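You operate a simulated robot arm through the tools that you are given. There is no shell and no other tool. Be economical: measure what you need, move in short steps, check, and stop when the job is done.

Carry out the task below with a simulated two-armed robot. There is one attempt and no reset: what you move stays moved.

JOB
Fit the green filter, plug in, prime and switch on the pump.
Fine: filter clipped in before the plug and the three strokes of the yellow plunger; switch last.

It is judged by the outcome, as a careful person would: the job done as asked, and still so three seconds after it is handed in. It fails if anything else is knocked over, pushed out of place, dropped, spilled or broken.

ROBOT AND FRAMES
Two 7-joint arms with two-finger grippers on one trunk, on a base that drives. Base frame: it is fixed to the floor where the robot stands at the start and does not move with it; the origin is under the middle of the robot, x ahead of it, y to its left, z up; the surface under the hand at the start is at about z = 0.8. Readings come in m, degrees, newtons and seconds.
The left shoulder is at the start at [0.024, 0.192, 1.234], the right one opposite. With the tool pointing down near the work surface each hand reaches from about 0.1 to 0.74 m from the robot's upright axis, wherever it stands, measured 20 degrees to its own side. Places, roughly: blue valve [0.5, -0.4, 0.9]; pump [0.5, -0.4, 0.5]; pump socket [0.7, -0.3, 0.9]; pump switch [0.6, -0.4, 0.9]; white clip [0.5, -0.2, 0.9]; white-clip cup [0.5, -0.3, 0.9]; yellow plunger [0.6, -0.2, 0.9]. Payload 2.2 kg a hand.
Tool frame (each hand has its own): the origin (TCP) lies between the finger pads and is the grasp point; the fingertips stand 0.019 m ahead of it; z points along the fingers, y is the line along which they close. The gripper opens to 0.116 m. The gripper's body begins 0.07 m behind the TCP.
Orientation is that of the tool frame in the base frame, as [roll, pitch, yaw] about the fixed x, y, z axes, in that order (R = Rz(yaw) Ry(pitch) Rx(roll)). With the fingers straight down and closing along the base's y, the tool's x points along the base's -x, its y along +y and its z along -z.

CONTROLS
- The arms move only by the tool play_rows. It takes "left_targets", "right_targets" or both (then of equal length, played together; a hand with none holds still); each is a list of rows, each a list of 7 numbers: the gripper command, from -1 (fully open) to 1 (shut), values between in proportion, then the shift along the tool's x, y, z in m, then the turn, a rotation vector about the tool's x, y, z in degrees. In form: [[grip, tx, ty, tz, ax, ay, az], ...]. A call has 1 to 8 rows; each row shifts and turns the commanded pose from where the row before left it, along the tool's axes as they then stand. Each row takes 0.2 s and may step no farther than 0.05 m and 8.6 degrees from the row before; otherwise, or with a gripper value out of range, the whole call is refused. Where a pose cannot be reached the arm comes as near as it can. A force on the tool above 40 N (or 10 N above the force at the start of the call, whichever is more), or a blocked arm, ends the call early, and 0.2 s more pass. The fingers move at their own pace and stop on an object; they squeeze with about 26 N. The grip force told is the motor's: it shows also when the fingers shut on nothing. Time passes only in rows, and 0.2 s behind the last, so rows that do not move let the fingers close. It gives the time, the measured TCP pose, the force on the tool (base axes), the opening and the grip force at its end, in the units of the frame above (readings bear some noise), with the torque about the TCP (base axes, N m) and any sound that the robot's microphone picked up.
- Cameras (640 x 400 px; columns grow to the right, rows downward): "scene" is now at [0.1272, -0.0402, 1.4102]; the picture's right is [-0.23, -0.97, -0.02], its down [-0.50, 0.13, -0.86] and it looks along [0.84, -0.18, -0.52] (base axes); focal length 271 px, centre (320, 200). "left" rides on the left gripper at [0.069, 0.015, -0.097] in its tool frame; the picture's right is [-0.21, 0.98, 0.00], its down [-0.76, -0.17, -0.63] and it looks along [-0.62, -0.14, 0.78] (tool axes); focal length 251 px, centre (320, 200). "right" rides on the right gripper at [0.069, -0.015, -0.097] in its tool frame; the picture's right is [0.21, 0.98, 0.00], its down [-0.76, 0.17, -0.63] and it looks along [-0.62, 0.14, 0.77] (tool axes); focal length 251 px, centre (320, 200). There is no depth. A picture from a camera that has moved, and an enlarged one, comes with that camera's place and axes in the base frame and with its lens. The place of the scene camera against the robot may be out by one fixed shift of up to 0.012 m in any direction.
- capture(camera): a new picture of that camera. No time passes.
- lift_body(by): slides the trunk up (or, below 0, down) by that many m; the arms and the scene camera ride with it, the base frame stays. It gives what a move gives, with no picture.
- roll_base(legs): drives the robot by 1 to 6 legs, each [ahead, left, turn to the left] in m, m and degrees, along the robot's own axes; the way and the turn of a leg run together, so that a leg with both is an arc; at most 1.5 m and 180 degrees a leg. The arms and the cameras ride along, it lands a little off, and it stops where it bumps. It gives what a move gives.
- pan_tilt(pan, tilt): turns the head with the scene camera to pan (to the left, within 80 degrees either way) and tilt (down, from -29 to 69), counted from straight ahead of the robot. It gives what a move gives.
- inspect(camera, box): a new picture of the part [left, top, right, bottom] of that camera's present view, enlarged. No time passes.
- finish_job(): hands the job in; it is judged then, once.

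Go step by step. Nothing tells you exact positions but the pictures and the camera data: compare them with the known pose of the tool, close in by small moves and look again before you grip or let go. The budget is 120 turns and 108 pictures, counting those below and the enlarged ones. Unless the task says otherwise, let go and move clear before handing in, and close with one line.

The tools are called after "Request:" as name(argument=value, ...) on one line, values as JSON. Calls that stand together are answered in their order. play_rows: Moves the arms, as the interface text tells. Its arguments: {"type":"object","properties":{"left_targets":{"type":"array"},"right_targets":{"type":"array"}},"required":[]} The other tools are called the same way: lift_body (by) slides the trunk up or down; roll_base (legs) drives the base; pan_tilt (pan, tilt) turns the head that bears the scene camera; capture (camera) takes a picture; inspect (camera, box) takes an enlarged picture of a part of a camera's view; finish_job () hands the job in.

At the start:

```text
clock: 0.0
left_position: [0.4732, 0.0264, 1.2446]
left_tcp_rot: [179.4, 0.1, 179.8]
left_ft_force: [-0.1, 0.3, -0.4]
left_wrist_torque: [0.07, -0.04, -0.01]
left_grip_width: 0.1162
left_grasp_force: 0.0
right_position: [0.436, -0.3709, 1.2728]
right_tcp_rot: [179.2, 0.0, 180.0]
right_ft_force: [0.8, -0.8, -0.1]
right_wrist_torque: [0.08, 0.0, -0.07]
right_grip_width: 0.1159
right_grasp_force: 0.1
trunk travel left (down, up): [-0.375, 0.115]
robot x, y, heading: [0.0019, -0.0017, -0.0]
head pan, tilt: [-12.9, 30.7]
```

scene: 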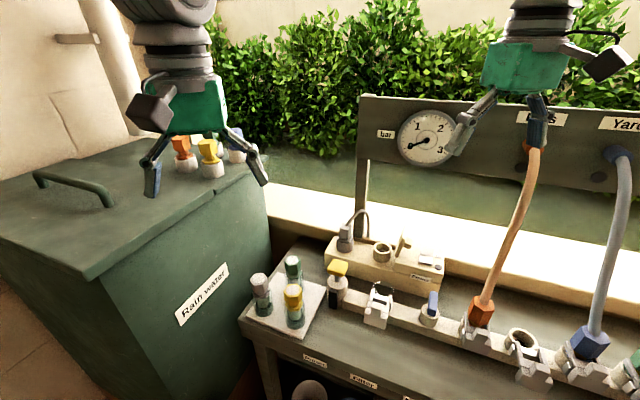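
right: 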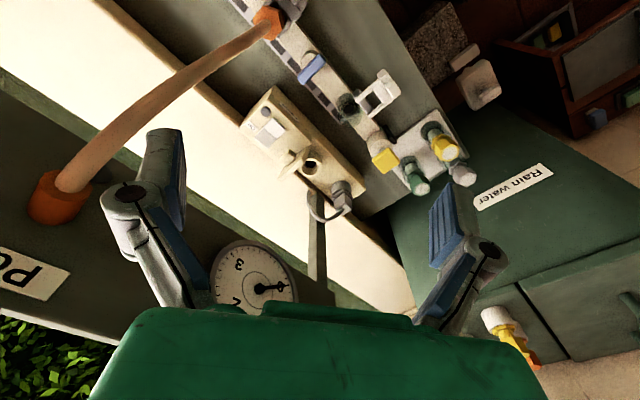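
left: 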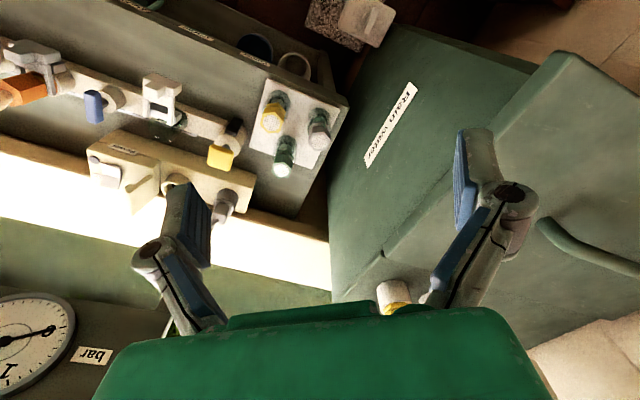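

I see a bench with a manifold, a white clip, a plunger, a power strip with a plug, and a tray of three filters. First I take closer views.

Request:
inspect(camera="scene", box=[230, 200, 450, 340])

Request:
inspect(camera="scene", box=[400, 240, 640, 400])

Request:
inspect(camera="left", box=[0, 20, 350, 240])

Request:
inspect(camera="right", box=[220, 0, 500, 230])

```text
2.86 times, centred on (340, 270) of scene
camera zoom: at [0.1272, -0.0402, 1.4102], right [-0.23, -0.97, -0.02], down [-0.5, 0.13, -0.86], along [0.84, -0.18, -0.52], focal length 775 px, centre (263, 0)
```

zoom: 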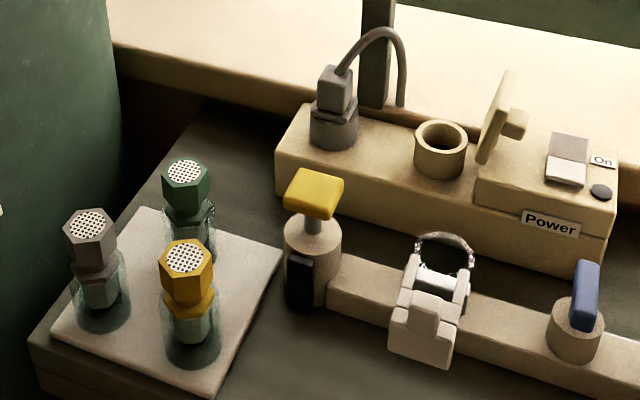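

```text
2.50 times, centred on (520, 320) of scene
camera zoom: at [0.1272, -0.0402, 1.4102], right [-0.23, -0.97, -0.02], down [-0.5, 0.13, -0.86], along [0.84, -0.18, -0.52], focal length 678 px, centre (-180, -100)
```

zoom: 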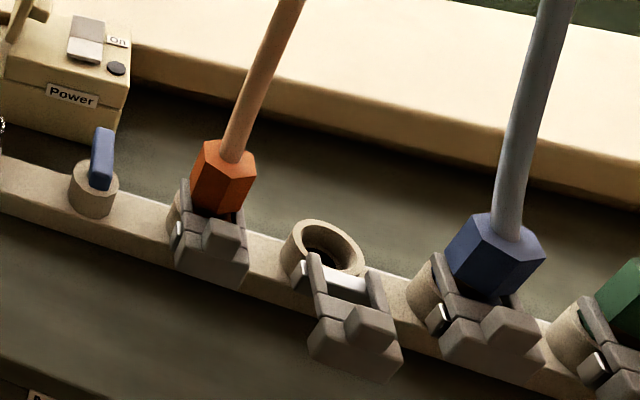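

```text
1.82 times, centred on (175, 130) of left
camera zoom: at [0.4023, 0.0404, 1.3419], right [0.22, 0.98, 0.01], down [0.76, -0.18, 0.63], along [0.62, -0.13, -0.78], focal length 457 px, centre (584, 327)
```

zoom: 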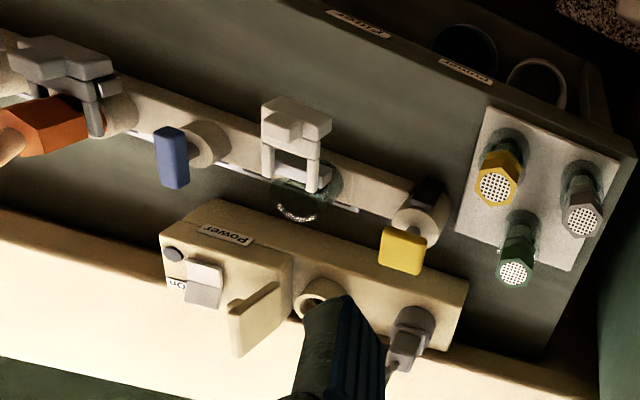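

```text
1.74 times, centred on (360, 115) of right
camera zoom: at [0.3663, -0.3868, 1.3686], right [-0.21, 0.98, 0.01], down [0.76, 0.16, 0.63], along [0.62, 0.14, -0.77], focal length 437 px, centre (250, 348)
```

zoom: 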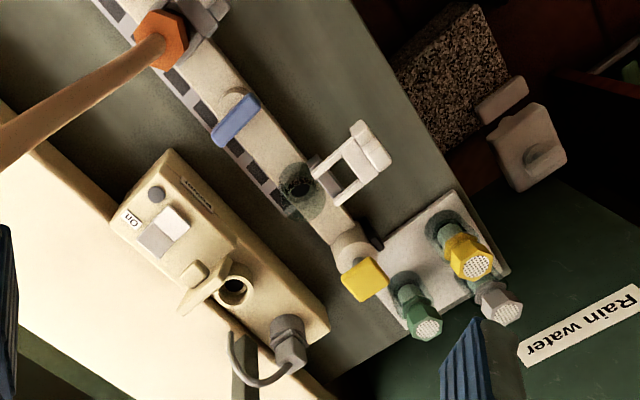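

The cup is at about (0.52, -0.27, 0.89) and the green filter's top at about (0.63, -0.08, 0.94). I'll lower the right hand above the cup for close views, and aim the head.

Request:
play_rows(right_targets=[[-1, -0.01, 0.0225, 0.0375, 0, 0, 0], [-1, -0.01, 0.0225, 0.0375, 0, 0, 0], [-1, -0.01, 0.0225, 0.0375, 0, 0, 0], [-1, -0.01, 0.0225, 0.0375, 0, 0, 0]])

Request:
pan_tilt(pan=-22, tilt=45)

Request:
capture(camera="right")

Request:
capture(camera="scene")

```text
clock: 1.0
left_position: [0.4706, 0.0436, 1.2452]
left_tcp_rot: [-179.9, 0.0, 179.9]
left_ft_force: [0.7, 0.9, 0.2]
left_wrist_torque: [0.0, -0.01, 0.05]
left_grip_width: 0.1159
left_grasp_force: 0.0
right_position: [0.4731, -0.264, 1.1263]
right_tcp_rot: [-179.9, 0.0, 179.8]
right_ft_force: [0.6, 0.7, -0.3]
right_wrist_torque: [0.02, 0.03, 0.01]
right_grip_width: 0.1159
right_grasp_force: 0.1
trunk travel left (down, up): [-0.375, 0.115]
robot x, y, heading: [-0.0001, -0.0005, -0.1]
head pan, tilt: [-12.9, 30.7]
```

```text
clock: 1.8
left_position: [0.4693, 0.029, 1.2455]
left_tcp_rot: [179.6, 0.1, 179.8]
left_ft_force: [0.1, -0.6, -0.2]
left_wrist_torque: [0.04, 0.02, -0.01]
left_grip_width: 0.1161
left_grasp_force: 0.2
right_position: [0.4716, -0.2767, 1.1255]
right_tcp_rot: [179.6, 0.1, 179.6]
right_ft_force: [-0.1, -1.0, -0.6]
right_wrist_torque: [0.06, -0.02, -0.05]
right_grip_width: 0.116
right_grasp_force: 0.0
trunk travel left (down, up): [-0.375, 0.115]
robot x, y, heading: [0.0049, -0.0057, -0.0]
head pan, tilt: [-22.0, 45.0]
```

```text
100 pictures are left
camera right: at [0.4015, -0.2921, 1.2214], right [-0.21, 0.98, 0.01], down [0.76, 0.16, 0.63], along [0.62, 0.14, -0.77], focal length 251 px, centre (320, 200)
```

right: 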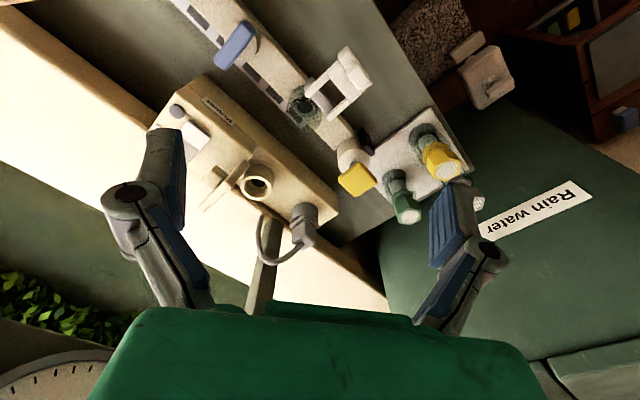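

```text
99 pictures are left
camera scene: at [0.1152, -0.0484, 1.3887], right [-0.38, -0.93, -0.01], down [-0.66, 0.28, -0.7], along [0.65, -0.26, -0.71], focal length 271 px, centre (320, 200)
```

scene: 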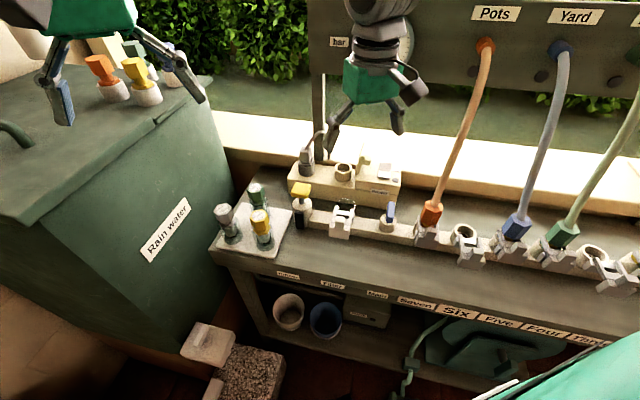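

Now closer views of the work area from the right wrist camera.

Request:
inspect(camera="right", box=[270, 30, 480, 240])

Request:
inspect(camera="scene", box=[200, 120, 420, 260])

Request:
inspect(camera="scene", box=[280, 140, 360, 250])

```text
1.90 times, centred on (375, 135) of right
camera zoom: at [0.4015, -0.2921, 1.2214], right [-0.21, 0.98, 0.01], down [0.76, 0.16, 0.63], along [0.62, 0.14, -0.77], focal length 479 px, centre (215, 324)
```

zoom: 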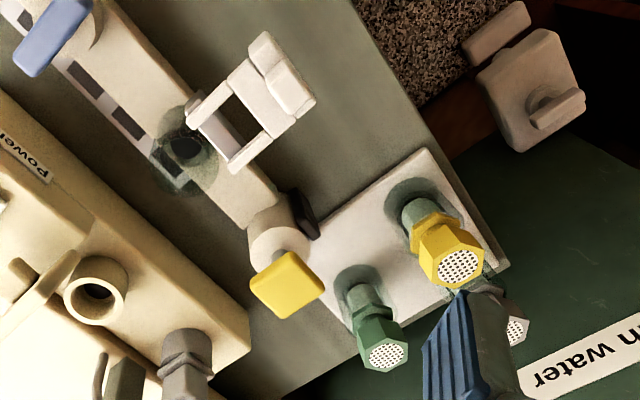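

```text
2.86 times, centred on (310, 190) of scene
camera zoom: at [0.1152, -0.0484, 1.3887], right [-0.38, -0.93, -0.01], down [-0.66, 0.28, -0.7], along [0.65, -0.26, -0.71], focal length 775 px, centre (349, 229)
```

zoom: 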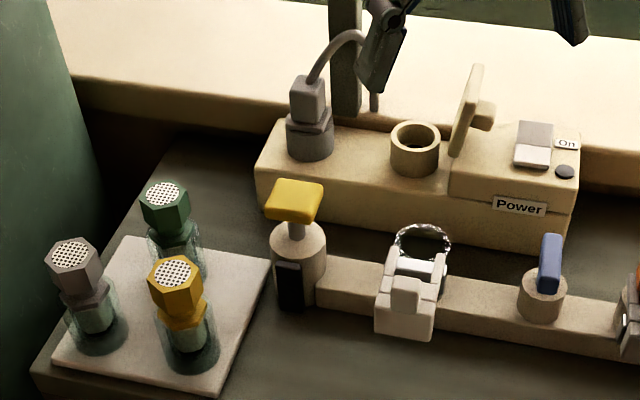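

```text
3.64 times, centred on (320, 195) of scene
camera zoom: at [0.1152, -0.0484, 1.3887], right [-0.38, -0.93, -0.01], down [-0.66, 0.28, -0.7], along [0.65, -0.26, -0.71], focal length 987 px, centre (320, 218)
```

zoom: 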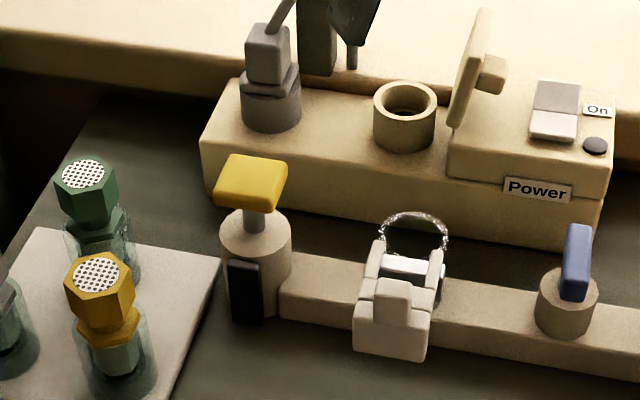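

I compare the white clip with the clips around the hoses, to learn how closed and open look.

Request:
inspect(camera="scene", box=[400, 190, 500, 270])

Request:
inspect(camera="scene", box=[480, 190, 640, 300])

Request:
inspect(camera="right", box=[280, 40, 390, 140])

```text
5.00 times, centred on (450, 230) of scene
camera zoom: at [0.1152, -0.0484, 1.3887], right [-0.38, -0.93, -0.01], down [-0.66, 0.28, -0.7], along [0.65, -0.26, -0.71], focal length 1357 px, centre (-330, 50)
```

zoom: 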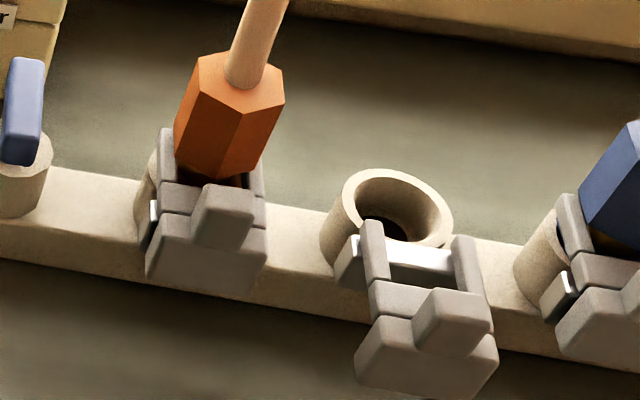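

```text
3.64 times, centred on (560, 245) of scene
camera zoom: at [0.1152, -0.0484, 1.3887], right [-0.38, -0.93, -0.01], down [-0.66, 0.28, -0.7], along [0.65, -0.26, -0.71], focal length 987 px, centre (-553, 36)
```

zoom: 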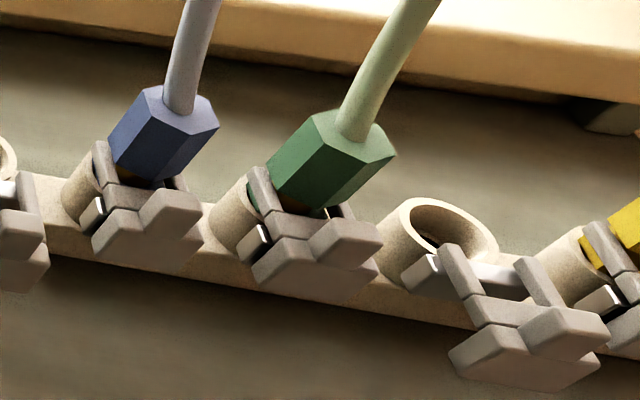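

```text
4.00 times, centred on (335, 90) of right
camera zoom: at [0.4015, -0.2921, 1.2214], right [-0.21, 0.98, 0.01], down [0.76, 0.16, 0.63], along [0.62, 0.14, -0.77], focal length 1006 px, centre (260, 640)
```

zoom: 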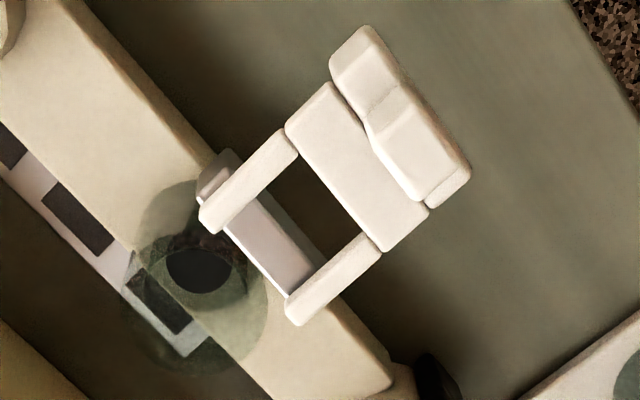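

The clips look like forks that slide onto the filter's neck: pulled out when open, pushed toward the cup when closed. I'll clear the left hand away and bring the right hand above the green filter.

Request:
play_rows(left_targets=[[-1, 0.024, 0.03, -0.01, 0, 0, 0], [-1, 0.024, 0.03, -0.01, 0, 0, 0], [-1, 0.024, 0.03, -0.01, 0, 0, 0], [-1, 0.024, 0.03, -0.01, 0, 0, 0], [-1, 0.024, 0.03, -0.01, 0, 0, 0], [-1, 0, 0, 0, 0, 0, 0], [-1, 0, 0, 0, 0, 0, 0], [-1, 0, 0, 0, 0, 0, 0]], right_targets=[[-0.3, 0, 0, 0, 0, 0, 0], [-0.3, -0.02, 0.0374, 0.009, 0, 0, 0], [-0.3, -0.02, 0.0374, 0.009, 0, 0, 0], [-0.3, -0.02, 0.0374, 0.009, 0, 0, 0], [-0.3, -0.02, 0.0374, 0.009, 0, 0, 0], [-0.3, -0.02, 0.0374, 0.009, 0, 0, 0], [-0.3, 0, 0, 0, 0, 0, 0], [-0.3, 0, 0, 0, 0, 0, 0]])

Request:
capture(camera="right")

Request:
inspect(camera="scene", box=[180, 90, 340, 260])

```text
clock: 3.6
left_position: [0.3501, 0.1785, 1.2978]
left_tcp_rot: [179.5, 0.1, 179.9]
left_ft_force: [-0.1, -1.4, 0.5]
left_wrist_torque: [0.09, -0.01, 0.02]
left_grip_width: 0.116
left_grasp_force: 0.1
right_position: [0.5708, -0.0881, 1.0845]
right_tcp_rot: [179.6, 0.1, 179.9]
right_ft_force: [-0.6, -0.7, -0.6]
right_wrist_torque: [0.12, -0.01, 0.01]
right_grip_width: 0.0753
right_grasp_force: 0.0
trunk travel left (down, up): [-0.375, 0.115]
robot x, y, heading: [-0.0011, -0.011, 0.0]
head pan, tilt: [-22.0, 45.0]
```

```text
92 pictures are left
camera right: at [0.5026, -0.1033, 1.1805], right [-0.21, 0.98, 0.01], down [0.76, 0.16, 0.64], along [0.62, 0.14, -0.77], focal length 251 px, centre (320, 200)
```

right: 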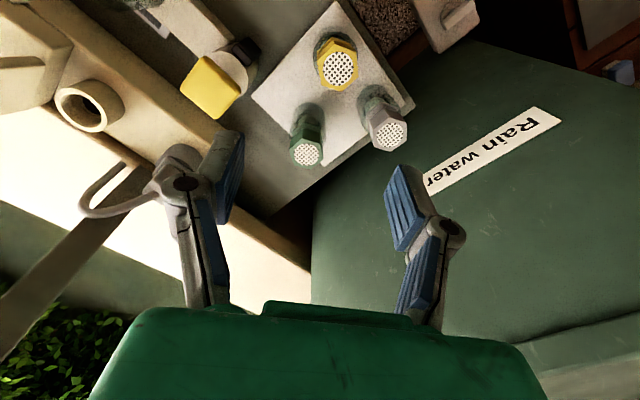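

```text
2.35 times, centred on (260, 175) of scene
camera zoom: at [0.1143, -0.0483, 1.3887], right [-0.38, -0.93, -0.01], down [-0.66, 0.28, -0.7], along [0.65, -0.26, -0.71], focal length 639 px, centre (461, 259)
```

zoom: 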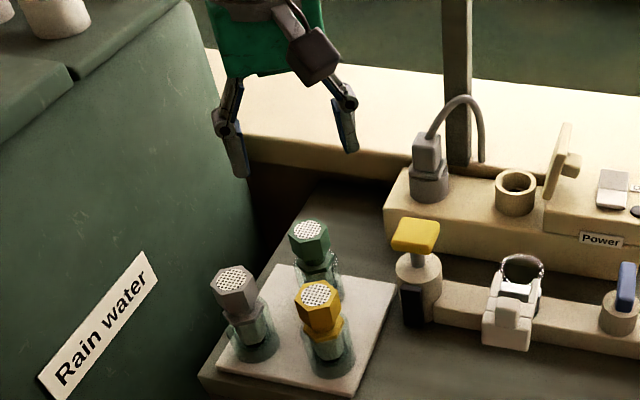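

The green head is at about (0.632, -0.088). I move above it and descend partway to check the alignment.

Request:
play_rows(right_targets=[[-0.3, -0.03, 0, 0.0, 0, 0, 0], [-0.3, -0.031, 0, 0.0, 0, 0, 0], [-0.3, 0, 0, 0.045, 0, 0, 0], [-0.3, 0, 0, 0.045, 0, 0, 0], [-0.3, 0, 0, 0, 0, 0, 0], [-0.3, 0, 0, 0, 0, 0, 0]])

Request:
capture(camera="right")

Request:
inspect(camera="scene", box=[180, 90, 340, 260])

```text
clock: 5.0
left_position: [0.3504, 0.212, 1.2947]
left_tcp_rot: [-179.1, 0.0, 180.0]
left_ft_force: [0.5, 0.5, 0.3]
left_wrist_torque: [-0.06, 0.01, -0.02]
left_grip_width: 0.1158
left_grasp_force: 0.1
right_position: [0.6344, -0.0625, 0.9935]
right_tcp_rot: [-179.2, 0.1, -180.0]
right_ft_force: [0.7, 0.6, -0.2]
right_wrist_torque: [-0.09, -0.03, 0.02]
right_grip_width: 0.0754
right_grasp_force: 0.0
trunk travel left (down, up): [-0.375, 0.115]
robot x, y, heading: [-0.0002, -0.0038, 0.2]
head pan, tilt: [-22.0, 45.0]
```

```text
90 pictures are left
camera right: at [0.5653, -0.0754, 1.0902], right [-0.22, 0.98, -0.01], down [0.76, 0.18, 0.63], along [0.62, 0.13, -0.78], focal length 251 px, centre (320, 200)
```

right: 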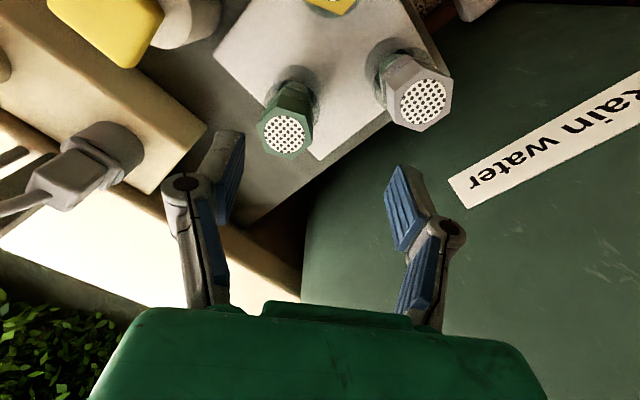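

```text
2.35 times, centred on (260, 175) of scene
camera zoom: at [0.1151, -0.0034, 1.3895], right [-0.37, -0.93, 0.02], down [-0.66, 0.25, -0.71], along [0.65, -0.28, -0.7], focal length 639 px, centre (461, 259)
```

zoom: 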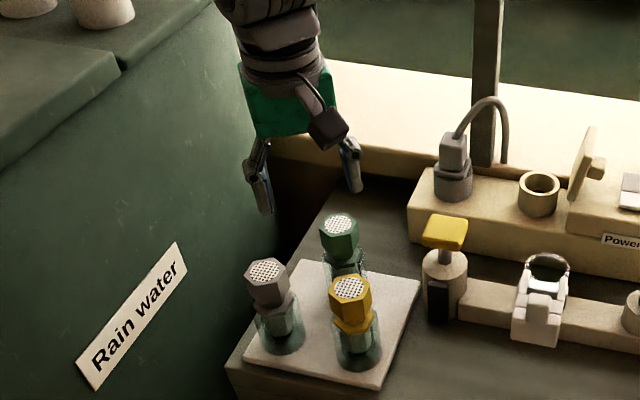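

The body seems to sway sideways by a centimetre or two. I wait with still rows to see whether it settles.

Request:
play_rows(right_targets=[[-0.3, 0, 0, 0, 0, 0, 0], [-0.3, 0, 0, 0, 0, 0, 0]])

Request:
play_rows(right_targets=[[-0.3, 0, 0, 0, 0, 0, 0]])

Request:
play_rows(right_targets=[[-0.3, 0, 0, 0, 0, 0, 0]])

Request:
play_rows(right_targets=[[-0.3, 0, 0, 0, 0, 0, 0]])

Request:
play_rows(right_targets=[[-0.3, 0, 0, 0, 0, 0, 0]])

Request:
play_rows(right_targets=[[-0.3, 0, 0, 0, 0, 0, 0]])

```text
clock: 5.6
left_position: [0.35, 0.2069, 1.2931]
left_tcp_rot: [-179.3, 0.0, -179.9]
left_ft_force: [0.1, 0.3, -0.1]
left_wrist_torque: [-0.01, 0.03, -0.03]
left_grip_width: 0.1158
left_grasp_force: 0.0
right_position: [0.6336, -0.0669, 0.9935]
right_tcp_rot: [-179.5, 0.2, -180.0]
right_ft_force: [0.0, 0.2, 1.0]
right_wrist_torque: [-0.05, 0.03, 0.01]
right_grip_width: 0.0755
right_grasp_force: 0.1
trunk travel left (down, up): [-0.375, 0.115]
robot x, y, heading: [0.0004, -0.0004, -0.1]
head pan, tilt: [-22.0, 45.0]
```

```text
clock: 6.0
left_position: [0.3509, 0.1978, 1.2964]
left_tcp_rot: [-179.9, 0.1, 179.7]
left_ft_force: [-0.3, 0.2, -1.0]
left_wrist_torque: [0.01, -0.02, -0.01]
left_grip_width: 0.1159
left_grasp_force: 0.0
right_position: [0.6355, -0.0747, 0.9944]
right_tcp_rot: [-179.9, 0.1, 179.9]
right_ft_force: [-0.1, -0.4, 0.3]
right_wrist_torque: [-0.01, 0.01, 0.01]
right_grip_width: 0.0753
right_grasp_force: 0.0
trunk travel left (down, up): [-0.375, 0.115]
robot x, y, heading: [-0.0032, -0.0029, -0.1]
head pan, tilt: [-22.0, 45.0]
```

```text
clock: 6.4
left_position: [0.3502, 0.1933, 1.2958]
left_tcp_rot: [-179.8, 0.0, 179.8]
left_ft_force: [0.2, -0.7, -0.1]
left_wrist_torque: [0.02, 0.01, -0.01]
left_grip_width: 0.116
left_grasp_force: 0.1
right_position: [0.6349, -0.0786, 0.9931]
right_tcp_rot: [-179.9, 0.0, 179.9]
right_ft_force: [-0.2, 0.0, -0.3]
right_wrist_torque: [-0.02, -0.01, -0.02]
right_grip_width: 0.0754
right_grasp_force: 0.1
trunk travel left (down, up): [-0.375, 0.115]
robot x, y, heading: [0.0015, -0.005, 0.1]
head pan, tilt: [-22.0, 45.0]
```

```text
clock: 6.8
left_position: [0.3513, 0.2099, 1.294]
left_tcp_rot: [-179.2, 0.0, 179.9]
left_ft_force: [-0.3, 0.2, -0.1]
left_wrist_torque: [0.01, 0.06, -0.02]
left_grip_width: 0.1161
left_grasp_force: 0.1
right_position: [0.6347, -0.0638, 0.9934]
right_tcp_rot: [-179.2, 0.1, -180.0]
right_ft_force: [-0.1, 0.9, 0.5]
right_wrist_torque: [-0.05, 0.0, -0.03]
right_grip_width: 0.0753
right_grasp_force: 0.1
trunk travel left (down, up): [-0.375, 0.115]
robot x, y, heading: [-0.0003, -0.0046, -0.0]
head pan, tilt: [-22.0, 45.0]
```

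```text
clock: 7.2
left_position: [0.3495, 0.182, 1.2977]
left_tcp_rot: [179.6, 0.1, 179.9]
left_ft_force: [-0.1, 0.1, -0.2]
left_wrist_torque: [0.11, 0.01, 0.01]
left_grip_width: 0.1161
left_grasp_force: 0.0
right_position: [0.6353, -0.088, 0.9927]
right_tcp_rot: [179.6, 0.2, 179.8]
right_ft_force: [-0.5, -0.8, 0.2]
right_wrist_torque: [0.1, -0.04, 0.01]
right_grip_width: 0.0752
right_grasp_force: 0.0
trunk travel left (down, up): [-0.375, 0.115]
robot x, y, heading: [0.0011, -0.0058, 0.3]
head pan, tilt: [-22.0, 45.0]
```

```text
clock: 7.6
left_position: [0.3513, 0.2188, 1.2927]
left_tcp_rot: [-178.9, 0.1, 180.0]
left_ft_force: [-0.6, 0.1, 1.0]
left_wrist_torque: [-0.04, 0.0, 0.0]
left_grip_width: 0.1158
left_grasp_force: 0.0
right_position: [0.6343, -0.0565, 0.9944]
right_tcp_rot: [-179.0, 0.1, -180.0]
right_ft_force: [0.9, 0.6, -0.7]
right_wrist_torque: [-0.09, -0.04, 0.0]
right_grip_width: 0.0755
right_grasp_force: 0.0
trunk travel left (down, up): [-0.375, 0.115]
robot x, y, heading: [0.0018, -0.0001, 0.2]
head pan, tilt: [-22.0, 45.0]
```

The whole robot rocks sideways steadily, by about ±1.8 cm at the hands with a period near 0.87 s. I'll raise the hand clear and test whether a lower trunk reduces it.

Request:
play_rows(right_targets=[[-0.3, 0, 0, -0.05, 0, 0, 0], [-0.3, 0, 0, -0.05, 0, 0, 0], [-0.3, 0, 0, -0.05, 0, 0, 0]])

Request:
lift_body(by=-0.12)

Request:
play_rows(right_targets=[[-0.3, 0, 0, 0, 0, 0, 0]])

Request:
play_rows(right_targets=[[-0.3, 0, 0, 0, 0, 0, 0]])

Request:
play_rows(right_targets=[[-0.3, 0, 0, 0, 0, 0, 0]])

Request:
play_rows(right_targets=[[-0.3, 0, 0, 0, 0, 0, 0]])

Request:
play_rows(right_targets=[[-0.3, 0, 0, 0, 0, 0, 0], [-0.3, 0, 0, 0, 0, 0, 0]])

Request:
play_rows(right_targets=[[-0.3, 0, 0, 0, 0, 0, 0]])

```text
clock: 8.4
left_position: [0.3496, 0.2182, 1.2938]
left_tcp_rot: [-178.9, 0.1, -180.0]
left_ft_force: [-0.3, -0.3, -0.8]
left_wrist_torque: [0.04, -0.01, 0.01]
left_grip_width: 0.116
left_grasp_force: 0.1
right_position: [0.6314, -0.0546, 1.1439]
right_tcp_rot: [-179.0, 0.1, -179.9]
right_ft_force: [-0.7, 0.1, -1.7]
right_wrist_torque: [-0.04, -0.01, 0.05]
right_grip_width: 0.0753
right_grasp_force: 0.0
trunk travel left (down, up): [-0.375, 0.115]
robot x, y, heading: [-0.0004, 0.0037, 0.1]
head pan, tilt: [-22.0, 45.0]
```

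```text
clock: 9.9
left_position: [0.3492, 0.1882, 1.1786]
left_tcp_rot: [179.7, 0.1, 179.9]
left_ft_force: [-0.1, 0.9, 0.4]
left_wrist_torque: [0.02, -0.02, 0.01]
left_grip_width: 0.1159
left_grasp_force: 0.0
right_position: [0.6314, -0.0817, 1.0233]
right_tcp_rot: [179.9, 0.1, 179.8]
right_ft_force: [-0.7, -1.0, 0.9]
right_wrist_torque: [0.06, -0.02, -0.02]
right_grip_width: 0.0752
right_grasp_force: 0.1
trunk travel left (down, up): [-0.255, 0.235]
robot x, y, heading: [-0.0034, -0.0051, 0.1]
head pan, tilt: [-22.0, 45.0]
```

```text
clock: 10.3
left_position: [0.3514, 0.212, 1.1735]
left_tcp_rot: [-179.2, 0.1, 179.9]
left_ft_force: [-0.6, 0.1, 0.1]
left_wrist_torque: [-0.03, 0.0, 0.03]
left_grip_width: 0.1159
left_grasp_force: 0.1
right_position: [0.632, -0.0603, 1.0241]
right_tcp_rot: [-179.2, 0.2, -179.9]
right_ft_force: [-0.3, 0.3, -0.4]
right_wrist_torque: [-0.09, 0.01, 0.02]
right_grip_width: 0.0753
right_grasp_force: 0.1
trunk travel left (down, up): [-0.255, 0.235]
robot x, y, heading: [-0.0022, -0.0017, 0.2]
head pan, tilt: [-22.0, 45.0]
```

```text
clock: 10.7
left_position: [0.3511, 0.1846, 1.1776]
left_tcp_rot: [179.6, 0.2, 179.9]
left_ft_force: [-0.1, -1.1, 0.3]
left_wrist_torque: [0.15, -0.03, -0.02]
left_grip_width: 0.1158
left_grasp_force: 0.1
right_position: [0.6303, -0.0848, 1.023]
right_tcp_rot: [179.6, 0.1, 179.9]
right_ft_force: [-0.8, -0.4, 0.2]
right_wrist_torque: [0.08, -0.01, -0.01]
right_grip_width: 0.0756
right_grasp_force: 0.1
trunk travel left (down, up): [-0.255, 0.235]
robot x, y, heading: [0.0024, -0.0037, 0.0]
head pan, tilt: [-22.0, 45.0]
```

```text
clock: 11.1
left_position: [0.3499, 0.2143, 1.1746]
left_tcp_rot: [-179.0, 0.1, 180.0]
left_ft_force: [0.7, 0.3, 0.3]
left_wrist_torque: [-0.03, 0.03, -0.03]
left_grip_width: 0.116
left_grasp_force: 0.1
right_position: [0.6315, -0.0568, 1.0239]
right_tcp_rot: [-179.1, 0.2, 180.0]
right_ft_force: [-0.2, 0.8, -0.6]
right_wrist_torque: [-0.07, -0.01, 0.02]
right_grip_width: 0.0752
right_grasp_force: 0.1
trunk travel left (down, up): [-0.255, 0.235]
robot x, y, heading: [-0.0018, -0.0008, 0.2]
head pan, tilt: [-22.0, 45.0]
```

```text
clock: 11.5
left_position: [0.3505, 0.1826, 1.1782]
left_tcp_rot: [179.6, 0.1, 179.9]
left_ft_force: [0.2, 0.1, -0.4]
left_wrist_torque: [-0.02, -0.01, 0.0]
left_grip_width: 0.1161
left_grasp_force: 0.1
right_position: [0.6325, -0.0869, 1.0232]
right_tcp_rot: [179.8, 0.1, 179.8]
right_ft_force: [-1.3, -0.6, 0.4]
right_wrist_torque: [0.03, 0.02, 0.02]
right_grip_width: 0.0756
right_grasp_force: 0.0
trunk travel left (down, up): [-0.255, 0.235]
robot x, y, heading: [-0.0011, -0.0063, -0.0]
head pan, tilt: [-22.0, 45.0]
```

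```text
clock: 12.1
left_position: [0.3506, 0.2013, 1.1748]
left_tcp_rot: [-179.6, 0.1, 179.9]
left_ft_force: [0.2, 0.5, 0.1]
left_wrist_torque: [0.01, -0.02, -0.02]
left_grip_width: 0.1159
left_grasp_force: 0.1
right_position: [0.6327, -0.0696, 1.025]
right_tcp_rot: [-179.7, 0.2, -180.0]
right_ft_force: [-0.1, 0.2, -0.4]
right_wrist_torque: [-0.05, -0.06, 0.02]
right_grip_width: 0.0756
right_grasp_force: 0.2
trunk travel left (down, up): [-0.255, 0.235]
robot x, y, heading: [-0.0025, -0.0023, -0.0]
head pan, tilt: [-22.0, 45.0]
```

```text
clock: 12.5
left_position: [0.3504, 0.1927, 1.1769]
left_tcp_rot: [-180.0, 0.1, 179.8]
left_ft_force: [0.7, 0.3, 0.5]
left_wrist_torque: [-0.02, 0.0, 0.01]
left_grip_width: 0.1163
left_grasp_force: 0.0
right_position: [0.6308, -0.0777, 1.023]
right_tcp_rot: [-179.9, 0.2, 179.9]
right_ft_force: [0.5, -0.3, 0.3]
right_wrist_torque: [0.05, 0.0, -0.04]
right_grip_width: 0.0754
right_grasp_force: 0.1
trunk travel left (down, up): [-0.255, 0.235]
robot x, y, heading: [0.0039, -0.0035, 0.1]
head pan, tilt: [-22.0, 45.0]
```

Lowering seems to reduce the sway a little. I test the lowest trunk position, raising both hands first.

Request:
play_rows(left_targets=[[-1, 0, 0, -0.05, 0, 0, 0], [-1, 0, 0, -0.05, 0, 0, 0], [-1, 0, 0, -0.05, 0, 0, 0], [-1, 0, 0, -0.05, 0, 0, 0], [-1, 0, 0, 0, 0, 0, 0]], right_targets=[[-0.3, 0, 0, -0.05, 0, 0, 0], [-0.3, 0, 0, -0.05, 0, 0, 0], [-0.3, 0, 0, -0.05, 0, 0, 0], [-0.3, 0, 0, -0.05, 0, 0, 0], [-0.3, 0, 0, -0.05, 0, 0, 0]])

Request:
lift_body(by=-0.24)

Request:
play_rows(right_targets=[[-0.3, 0, 0, 0, 0, 0, 0]])

Request:
play_rows(right_targets=[[-0.3, 0, 0, 0, 0, 0, 0]])

Request:
play_rows(right_targets=[[-0.3, 0, 0, 0, 0, 0, 0]])

Request:
play_rows(right_targets=[[-0.3, 0, 0, 0, 0, 0, 0]])

Request:
play_rows(right_targets=[[-0.3, 0, 0, 0, 0, 0, 0], [-0.3, 0, 0, 0, 0, 0, 0]])

Request:
play_rows(right_targets=[[-0.3, 0, 0, 0, 0, 0, 0]])

```text
clock: 13.7
left_position: [0.3487, 0.21, 1.374]
left_tcp_rot: [-179.2, 0.0, 180.0]
left_ft_force: [0.0, 0.6, -1.0]
left_wrist_torque: [-0.05, 0.0, 0.0]
left_grip_width: 0.116
left_grasp_force: 0.0
right_position: [0.6029, -0.0698, 1.2391]
right_tcp_rot: [-179.2, 0.0, 180.0]
right_ft_force: [0.1, 0.4, -0.1]
right_wrist_torque: [-0.07, 0.03, -0.02]
right_grip_width: 0.0756
right_grasp_force: 0.0
right hand out of reach, approached as far as the arm can: row 3, 4, 5
trunk travel left (down, up): [-0.255, 0.235]
robot x, y, heading: [0.0013, 0.0025, 0.4]
head pan, tilt: [-22.0, 45.0]
```

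```text
clock: 16.2
left_position: [0.3484, 0.202, 1.1343]
left_tcp_rot: [-179.5, 0.0, 180.0]
left_ft_force: [0.4, -0.1, 1.0]
left_wrist_torque: [-0.03, 0.02, -0.02]
left_grip_width: 0.1159
left_grasp_force: 0.2
right_position: [0.6021, -0.0757, 0.9999]
right_tcp_rot: [-179.5, 0.0, -180.0]
right_ft_force: [0.1, 0.2, 0.0]
right_wrist_torque: [-0.03, 0.02, -0.02]
right_grip_width: 0.0755
right_grasp_force: 0.0
trunk travel left (down, up): [-0.015, 0.475]
robot x, y, heading: [0.0017, -0.0006, -0.0]
head pan, tilt: [-22.0, 45.0]
```

```text
clock: 16.6
left_position: [0.3498, 0.1938, 1.1355]
left_tcp_rot: [-179.7, 0.2, 179.9]
left_ft_force: [0.6, 0.0, 0.5]
left_wrist_torque: [0.01, -0.01, 0.04]
left_grip_width: 0.1157
left_grasp_force: 0.0
right_position: [0.6029, -0.0837, 0.9989]
right_tcp_rot: [-179.7, 0.1, 179.9]
right_ft_force: [-0.3, 0.1, 0.5]
right_wrist_torque: [-0.02, 0.0, 0.01]
right_grip_width: 0.0754
right_grasp_force: 0.1
trunk travel left (down, up): [-0.015, 0.475]
robot x, y, heading: [-0.0026, -0.0024, 0.1]
head pan, tilt: [-22.0, 45.0]
```

```text
clock: 17.0
left_position: [0.3494, 0.2007, 1.1336]
left_tcp_rot: [-179.5, 0.1, 180.0]
left_ft_force: [-0.1, 0.3, -0.2]
left_wrist_torque: [-0.04, 0.02, 0.02]
left_grip_width: 0.1161
left_grasp_force: 0.0
right_position: [0.6026, -0.0789, 0.9996]
right_tcp_rot: [-179.5, 0.1, 179.9]
right_ft_force: [-0.4, 0.9, -0.1]
right_wrist_torque: [-0.02, -0.02, 0.02]
right_grip_width: 0.0753
right_grasp_force: 0.2
trunk travel left (down, up): [-0.015, 0.475]
robot x, y, heading: [0.0019, -0.0002, 0.2]
head pan, tilt: [-22.0, 45.0]
```

```text
clock: 17.4
left_position: [0.3493, 0.196, 1.1351]
left_tcp_rot: [-179.7, 0.1, 180.0]
left_ft_force: [0.4, 0.0, -0.2]
left_wrist_torque: [0.0, -0.02, 0.03]
left_grip_width: 0.1157
left_grasp_force: 0.2
right_position: [0.603, -0.083, 0.9987]
right_tcp_rot: [-179.6, 0.1, 179.9]
right_ft_force: [-0.2, -0.1, 0.5]
right_wrist_torque: [0.0, 0.01, 0.02]
right_grip_width: 0.0753
right_grasp_force: 0.1
trunk travel left (down, up): [-0.015, 0.475]
robot x, y, heading: [-0.0007, -0.0012, -0.0]
head pan, tilt: [-22.0, 45.0]
```

```text
clock: 17.8
left_position: [0.3498, 0.1985, 1.1353]
left_tcp_rot: [-179.6, 0.1, 180.0]
left_ft_force: [1.2, 0.4, -0.2]
left_wrist_torque: [0.01, 0.02, 0.0]
left_grip_width: 0.1157
left_grasp_force: 0.0
right_position: [0.6011, -0.0805, 0.9996]
right_tcp_rot: [-179.5, 0.0, 179.8]
right_ft_force: [0.0, 0.1, -0.3]
right_wrist_torque: [-0.03, -0.02, -0.01]
right_grip_width: 0.0755
right_grasp_force: 0.1
trunk travel left (down, up): [-0.015, 0.475]
robot x, y, heading: [0.0003, -0.0076, 0.2]
head pan, tilt: [-22.0, 45.0]
```

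```text
clock: 18.4
left_position: [0.3504, 0.1979, 1.1349]
left_tcp_rot: [-179.7, 0.1, 179.9]
left_ft_force: [-0.1, -0.4, -0.2]
left_wrist_torque: [-0.03, 0.0, 0.01]
left_grip_width: 0.1161
left_grasp_force: 0.0
right_position: [0.6018, -0.0802, 0.9993]
right_tcp_rot: [-179.7, 0.1, 179.9]
right_ft_force: [0.7, 0.3, 0.2]
right_wrist_torque: [-0.05, -0.03, -0.02]
right_grip_width: 0.0754
right_grasp_force: 0.0
trunk travel left (down, up): [-0.015, 0.475]
robot x, y, heading: [0.0014, -0.0058, -0.1]
head pan, tilt: [-22.0, 45.0]
```

```text
clock: 18.8
left_position: [0.349, 0.1989, 1.1352]
left_tcp_rot: [-179.8, 0.1, 179.9]
left_ft_force: [0.7, 0.4, 0.0]
left_wrist_torque: [-0.01, -0.01, 0.01]
left_grip_width: 0.1158
left_grasp_force: 0.1
right_position: [0.6023, -0.0797, 0.9992]
right_tcp_rot: [-179.7, 0.1, 179.9]
right_ft_force: [0.2, 0.1, -0.5]
right_wrist_torque: [-0.03, 0.03, -0.03]
right_grip_width: 0.0752
right_grasp_force: 0.0
trunk travel left (down, up): [-0.015, 0.475]
robot x, y, heading: [0.0028, -0.0016, -0.0]
head pan, tilt: [-22.0, 45.0]
```

With the trunk low the sway is gone, so I'll work that way. The bench is turned about 33° to my right, so I'll retract the right hand, turn the robot to face it, and use the left hand.

Request:
play_rows(right_targets=[[-0.3, 0.035, 0, -0.02, 0, 0, 0], [-0.3, 0.0375, -0.02, -0.02, 0, 0, 0], [-0.3, 0.0375, -0.025, -0.02, 0, 0, 0], [-0.3, 0.0375, -0.025, -0.02, 0, 0, 0], [-0.3, 0.0375, -0.025, -0.02, 0, 0, 0], [-0.3, 0.0375, -0.025, -0.02, 0, 0, 0], [-0.3, 0.0375, -0.025, -0.015, 0, 0, 0], [-0.3, 0.0375, -0.025, -0.015, 0, 0, 0]])

Request:
roll_base(legs=[[0, 0, -33]])

Request:
pan_tilt(pan=10, tilt=35)

Request:
capture(camera="scene")

Request:
capture(camera="left")

```text
clock: 20.6
left_position: [0.3495, 0.197, 1.134]
left_tcp_rot: [-179.8, 0.1, 179.9]
left_ft_force: [0.0, -0.7, -0.3]
left_wrist_torque: [0.01, -0.05, 0.0]
left_grip_width: 0.1156
left_grasp_force: 0.0
right_position: [0.3002, -0.2504, 1.1481]
right_tcp_rot: [-179.8, 0.2, 179.9]
right_ft_force: [1.2, -0.4, 1.3]
right_wrist_torque: [0.0, 0.01, -0.01]
right_grip_width: 0.0754
right_grasp_force: 0.1
trunk travel left (down, up): [-0.015, 0.475]
robot x, y, heading: [-0.0016, -0.0027, -0.2]
head pan, tilt: [-22.0, 45.0]
```

```text
clock: 22.6
left_position: [0.4001, -0.027, 1.136]
left_tcp_rot: [-179.8, 0.2, 146.9]
left_ft_force: [-0.6, 1.5, 0.2]
left_wrist_torque: [-0.02, -0.06, 0.01]
left_grip_width: 0.1156
left_grasp_force: 0.2
right_position: [0.117, -0.3733, 1.148]
right_tcp_rot: [-179.9, 0.4, 147.0]
right_ft_force: [-0.6, 0.4, 0.1]
right_wrist_torque: [-0.04, -0.05, 0.02]
right_grip_width: 0.0751
right_grasp_force: 0.0
trunk travel left (down, up): [-0.015, 0.475]
robot x, y, heading: [0.0005, -0.0042, -33.1]
head pan, tilt: [-22.0, 45.0]
```

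```text
clock: 23.5
left_position: [0.4035, -0.0206, 1.1357]
left_tcp_rot: [-179.4, 0.3, 146.8]
left_ft_force: [0.5, -0.2, 0.6]
left_wrist_torque: [0.02, 0.0, 0.02]
left_grip_width: 0.1159
left_grasp_force: 0.0
right_position: [0.1214, -0.368, 1.1495]
right_tcp_rot: [-179.6, 0.4, 146.9]
right_ft_force: [-0.3, 0.4, 0.1]
right_wrist_torque: [0.01, 0.02, 0.01]
right_grip_width: 0.0752
right_grasp_force: 0.1
trunk travel left (down, up): [-0.015, 0.475]
robot x, y, heading: [-0.001, -0.0027, -32.8]
head pan, tilt: [10.0, 35.0]
```

```text
88 pictures are left
camera scene: at [0.1105, -0.0572, 1.0443], right [-0.39, -0.92, 0.0], down [-0.53, 0.23, -0.82], along [0.75, -0.32, -0.57], focal length 271 px, centre (320, 200)
```

scene: 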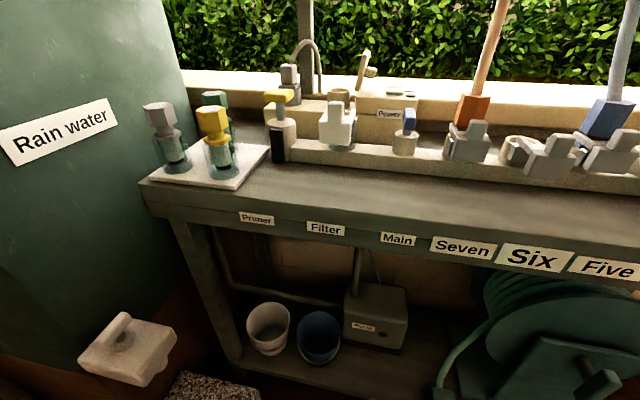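

```text
87 pictures are left
camera left: at [0.3543, 0.0309, 1.2312], right [0.71, 0.7, -0.01], down [0.54, -0.55, 0.64], along [0.44, -0.46, -0.77], focal length 251 px, centre (320, 200)
```

left: 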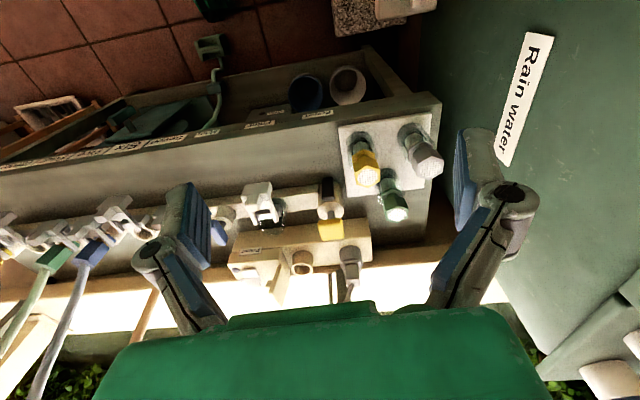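

The robot faces the bench squarely now. I drive a little closer so the plug and socket are well within reach.

Request:
roll_base(legs=[[0.09, 0, 0]])

Request:
play_rows(left_targets=[[-0.3, 0, 0, 0, 0, 0, 0], [-0.3, 0, 0, 0, 0, 0, 0], [-0.3, 0, 0, 0, 0, 0, 0], [-0.3, 0, 0, 0, 0, 0, 0], [-0.3, 0, 0, 0, 0, 0, 0], [-0.3, 0, 0, 0, 0, 0, 0], [-0.3, 0, 0, 0, 0, 0, 0], [-0.3, 0, 0, 0, 0, 0, 0]])

Request:
play_rows(left_targets=[[-0.3, 0, 0, 0, 0, 0, 0]])

Request:
capture(camera="left")

Request:
capture(camera="scene")

```text
clock: 24.5
left_position: [0.4493, -0.046, 1.1336]
left_tcp_rot: [-179.2, 0.2, 146.9]
left_ft_force: [0.6, -1.4, -0.3]
left_wrist_torque: [0.09, 0.04, 0.01]
left_grip_width: 0.1162
left_grasp_force: 0.1
right_position: [0.1645, -0.3935, 1.15]
right_tcp_rot: [-179.3, 0.2, 146.8]
right_ft_force: [0.5, 0.2, -0.6]
right_wrist_torque: [0.06, 0.03, 0.01]
right_grip_width: 0.0753
right_grasp_force: 0.1
trunk travel left (down, up): [-0.015, 0.475]
robot x, y, heading: [0.04, -0.0314, -32.8]
head pan, tilt: [10.0, 35.0]
stopped in leg 1: the robot was blocked; the commanded pose is now the measured one
```

```text
clock: 26.3
left_position: [0.446, -0.0394, 1.1342]
left_tcp_rot: [-179.0, 0.4, 146.6]
left_ft_force: [-0.2, -0.6, -0.2]
left_wrist_torque: [0.0, 0.0, 0.01]
left_grip_width: 0.0754
left_grasp_force: 0.1
right_position: [0.1623, -0.3885, 1.1527]
right_tcp_rot: [-179.2, 0.6, 146.9]
right_ft_force: [0.3, 0.1, 0.8]
right_wrist_torque: [-0.01, -0.01, 0.0]
right_grip_width: 0.0755
right_grasp_force: 0.1
trunk travel left (down, up): [-0.015, 0.475]
robot x, y, heading: [0.0416, -0.0313, -33.1]
head pan, tilt: [10.0, 35.0]
```

```text
clock: 26.7
left_position: [0.4453, -0.0407, 1.1353]
left_tcp_rot: [-179.0, 0.4, 146.8]
left_ft_force: [0.0, -0.1, -0.1]
left_wrist_torque: [-0.03, 0.02, -0.02]
left_grip_width: 0.0753
left_grasp_force: 0.1
right_position: [0.1616, -0.3879, 1.1522]
right_tcp_rot: [-179.0, 0.6, 146.9]
right_ft_force: [-0.1, 0.6, -0.3]
right_wrist_torque: [0.0, -0.03, 0.0]
right_grip_width: 0.0752
right_grasp_force: 0.0
trunk travel left (down, up): [-0.015, 0.475]
robot x, y, heading: [0.0405, -0.0332, -33.1]
head pan, tilt: [10.0, 35.0]
```

```text
86 pictures are left
camera left: at [0.396, 0.0116, 1.2303], right [0.71, 0.7, -0.02], down [0.54, -0.54, 0.64], along [0.44, -0.47, -0.77], focal length 251 px, centre (320, 200)
```

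left: 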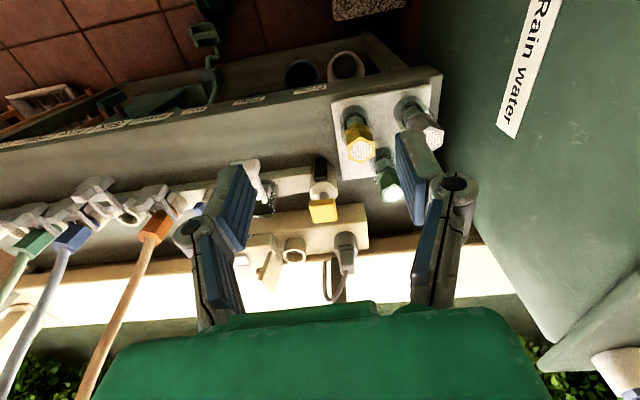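

```text
85 pictures are left
camera scene: at [0.1499, -0.0832, 1.0443], right [-0.39, -0.92, 0.0], down [-0.53, 0.23, -0.82], along [0.75, -0.32, -0.58], focal length 271 px, centre (320, 200)
```

scene: 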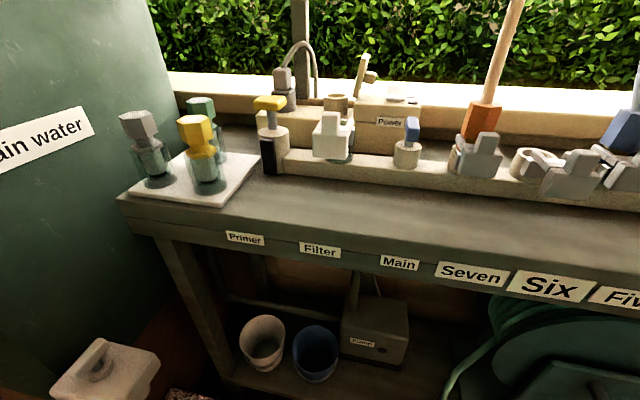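

The base touched the bench at 0.05 m and nothing seems disturbed; I back off 1 cm. Then the left hand goes above the green filter at a safe height to check alignment.

Request:
roll_base(legs=[[-0.012, 0, 0]])

Request:
play_rows(left_targets=[[-0.3, -0.045, 0.0165, 0, 0, 0, 0], [-0.3, -0.045, 0.0165, 0, 0, 0, 0], [-0.3, -0.045, 0.0165, 0, 0, 0, 0], [-0.3, -0.045, 0.0165, 0, 0, 0, 0], [-0.3, 0, 0, 0.04, 0, 0, 0], [-0.3, 0, 0, 0.04, 0, 0, 0], [-0.3, 0, 0, 0.03, 0, 0, 0], [-0.3, 0, 0, 0, 0, 0, 0]])

Request:
play_rows(left_targets=[[-0.3, 0, 0, 0, 0, 0, 0], [-0.3, 0, 0, 0, 0, 0, 0], [-0.3, 0, 0, 0, 0, 0, 0]])

Request:
capture(camera="left")

Request:
inspect(camera="scene", box=[100, 20, 340, 220])

```text
clock: 27.4
left_position: [0.4369, -0.0334, 1.1352]
left_tcp_rot: [-179.0, 0.4, 146.7]
left_ft_force: [-0.1, 1.0, 1.6]
left_wrist_torque: [0.01, -0.02, -0.02]
left_grip_width: 0.0752
left_grasp_force: 0.0
right_position: [0.1524, -0.3807, 1.1532]
right_tcp_rot: [-179.1, 0.5, 146.9]
right_ft_force: [-0.8, -0.5, 0.0]
right_wrist_torque: [0.0, 0.02, -0.01]
right_grip_width: 0.0752
right_grasp_force: 0.1
trunk travel left (down, up): [-0.015, 0.475]
robot x, y, heading: [0.0311, -0.0287, -33.2]
head pan, tilt: [10.0, 35.0]
```

```text
clock: 29.2
left_position: [0.6241, -0.0776, 1.0247]
left_tcp_rot: [-179.0, 0.5, 146.8]
left_ft_force: [0.7, 0.0, 0.0]
left_wrist_torque: [-0.01, 0.0, -0.01]
left_grip_width: 0.0752
left_grasp_force: 0.2
right_position: [0.1504, -0.3801, 1.1525]
right_tcp_rot: [-179.1, 0.7, 146.9]
right_ft_force: [-0.7, 0.2, 0.3]
right_wrist_torque: [-0.01, -0.01, 0.01]
right_grip_width: 0.0754
right_grasp_force: 0.1
trunk travel left (down, up): [-0.015, 0.475]
robot x, y, heading: [0.031, -0.0217, -33.2]
head pan, tilt: [10.0, 35.0]
```

```text
clock: 30.1
left_position: [0.6229, -0.0769, 1.0261]
left_tcp_rot: [-179.0, 0.5, 146.7]
left_ft_force: [-1.1, 0.2, 0.6]
left_wrist_torque: [0.0, -0.03, 0.03]
left_grip_width: 0.0754
left_grasp_force: 0.0
right_position: [0.1524, -0.3793, 1.1527]
right_tcp_rot: [-179.2, 0.6, 146.9]
right_ft_force: [0.6, -0.2, -0.5]
right_wrist_torque: [0.01, -0.01, -0.02]
right_grip_width: 0.0753
right_grasp_force: 0.1
trunk travel left (down, up): [-0.015, 0.475]
robot x, y, heading: [0.0306, -0.0245, -33.2]
head pan, tilt: [10.0, 35.0]
```

```text
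84 pictures are left
camera left: at [0.5731, -0.0257, 1.121], right [0.71, 0.7, -0.01], down [0.54, -0.54, 0.64], along [0.44, -0.47, -0.77], focal length 251 px, centre (320, 200)
```

left: 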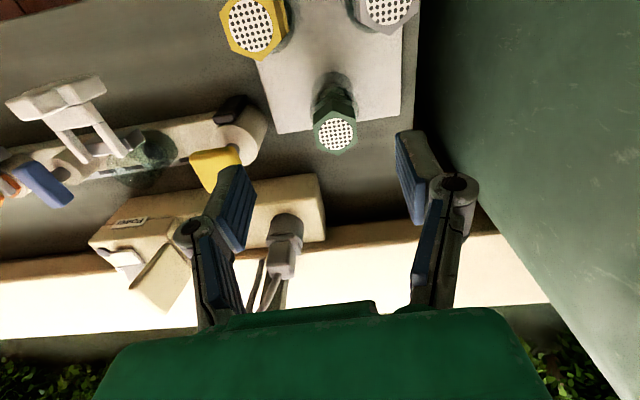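

```text
2.00 times, centred on (220, 120) of scene
camera zoom: at [0.141, -0.0762, 1.0441], right [-0.39, -0.92, 0.0], down [-0.53, 0.23, -0.82], along [0.75, -0.32, -0.58], focal length 543 px, centre (520, 360)
```

zoom: 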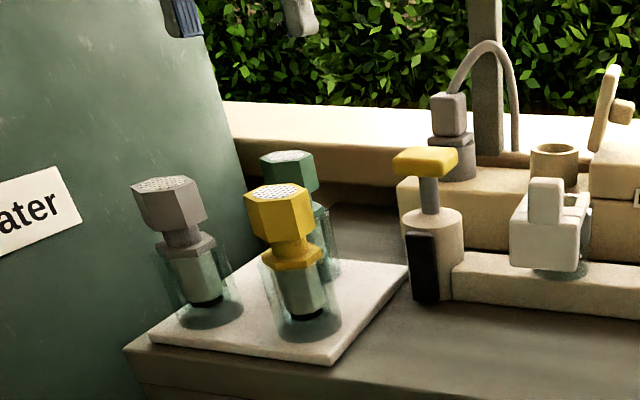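

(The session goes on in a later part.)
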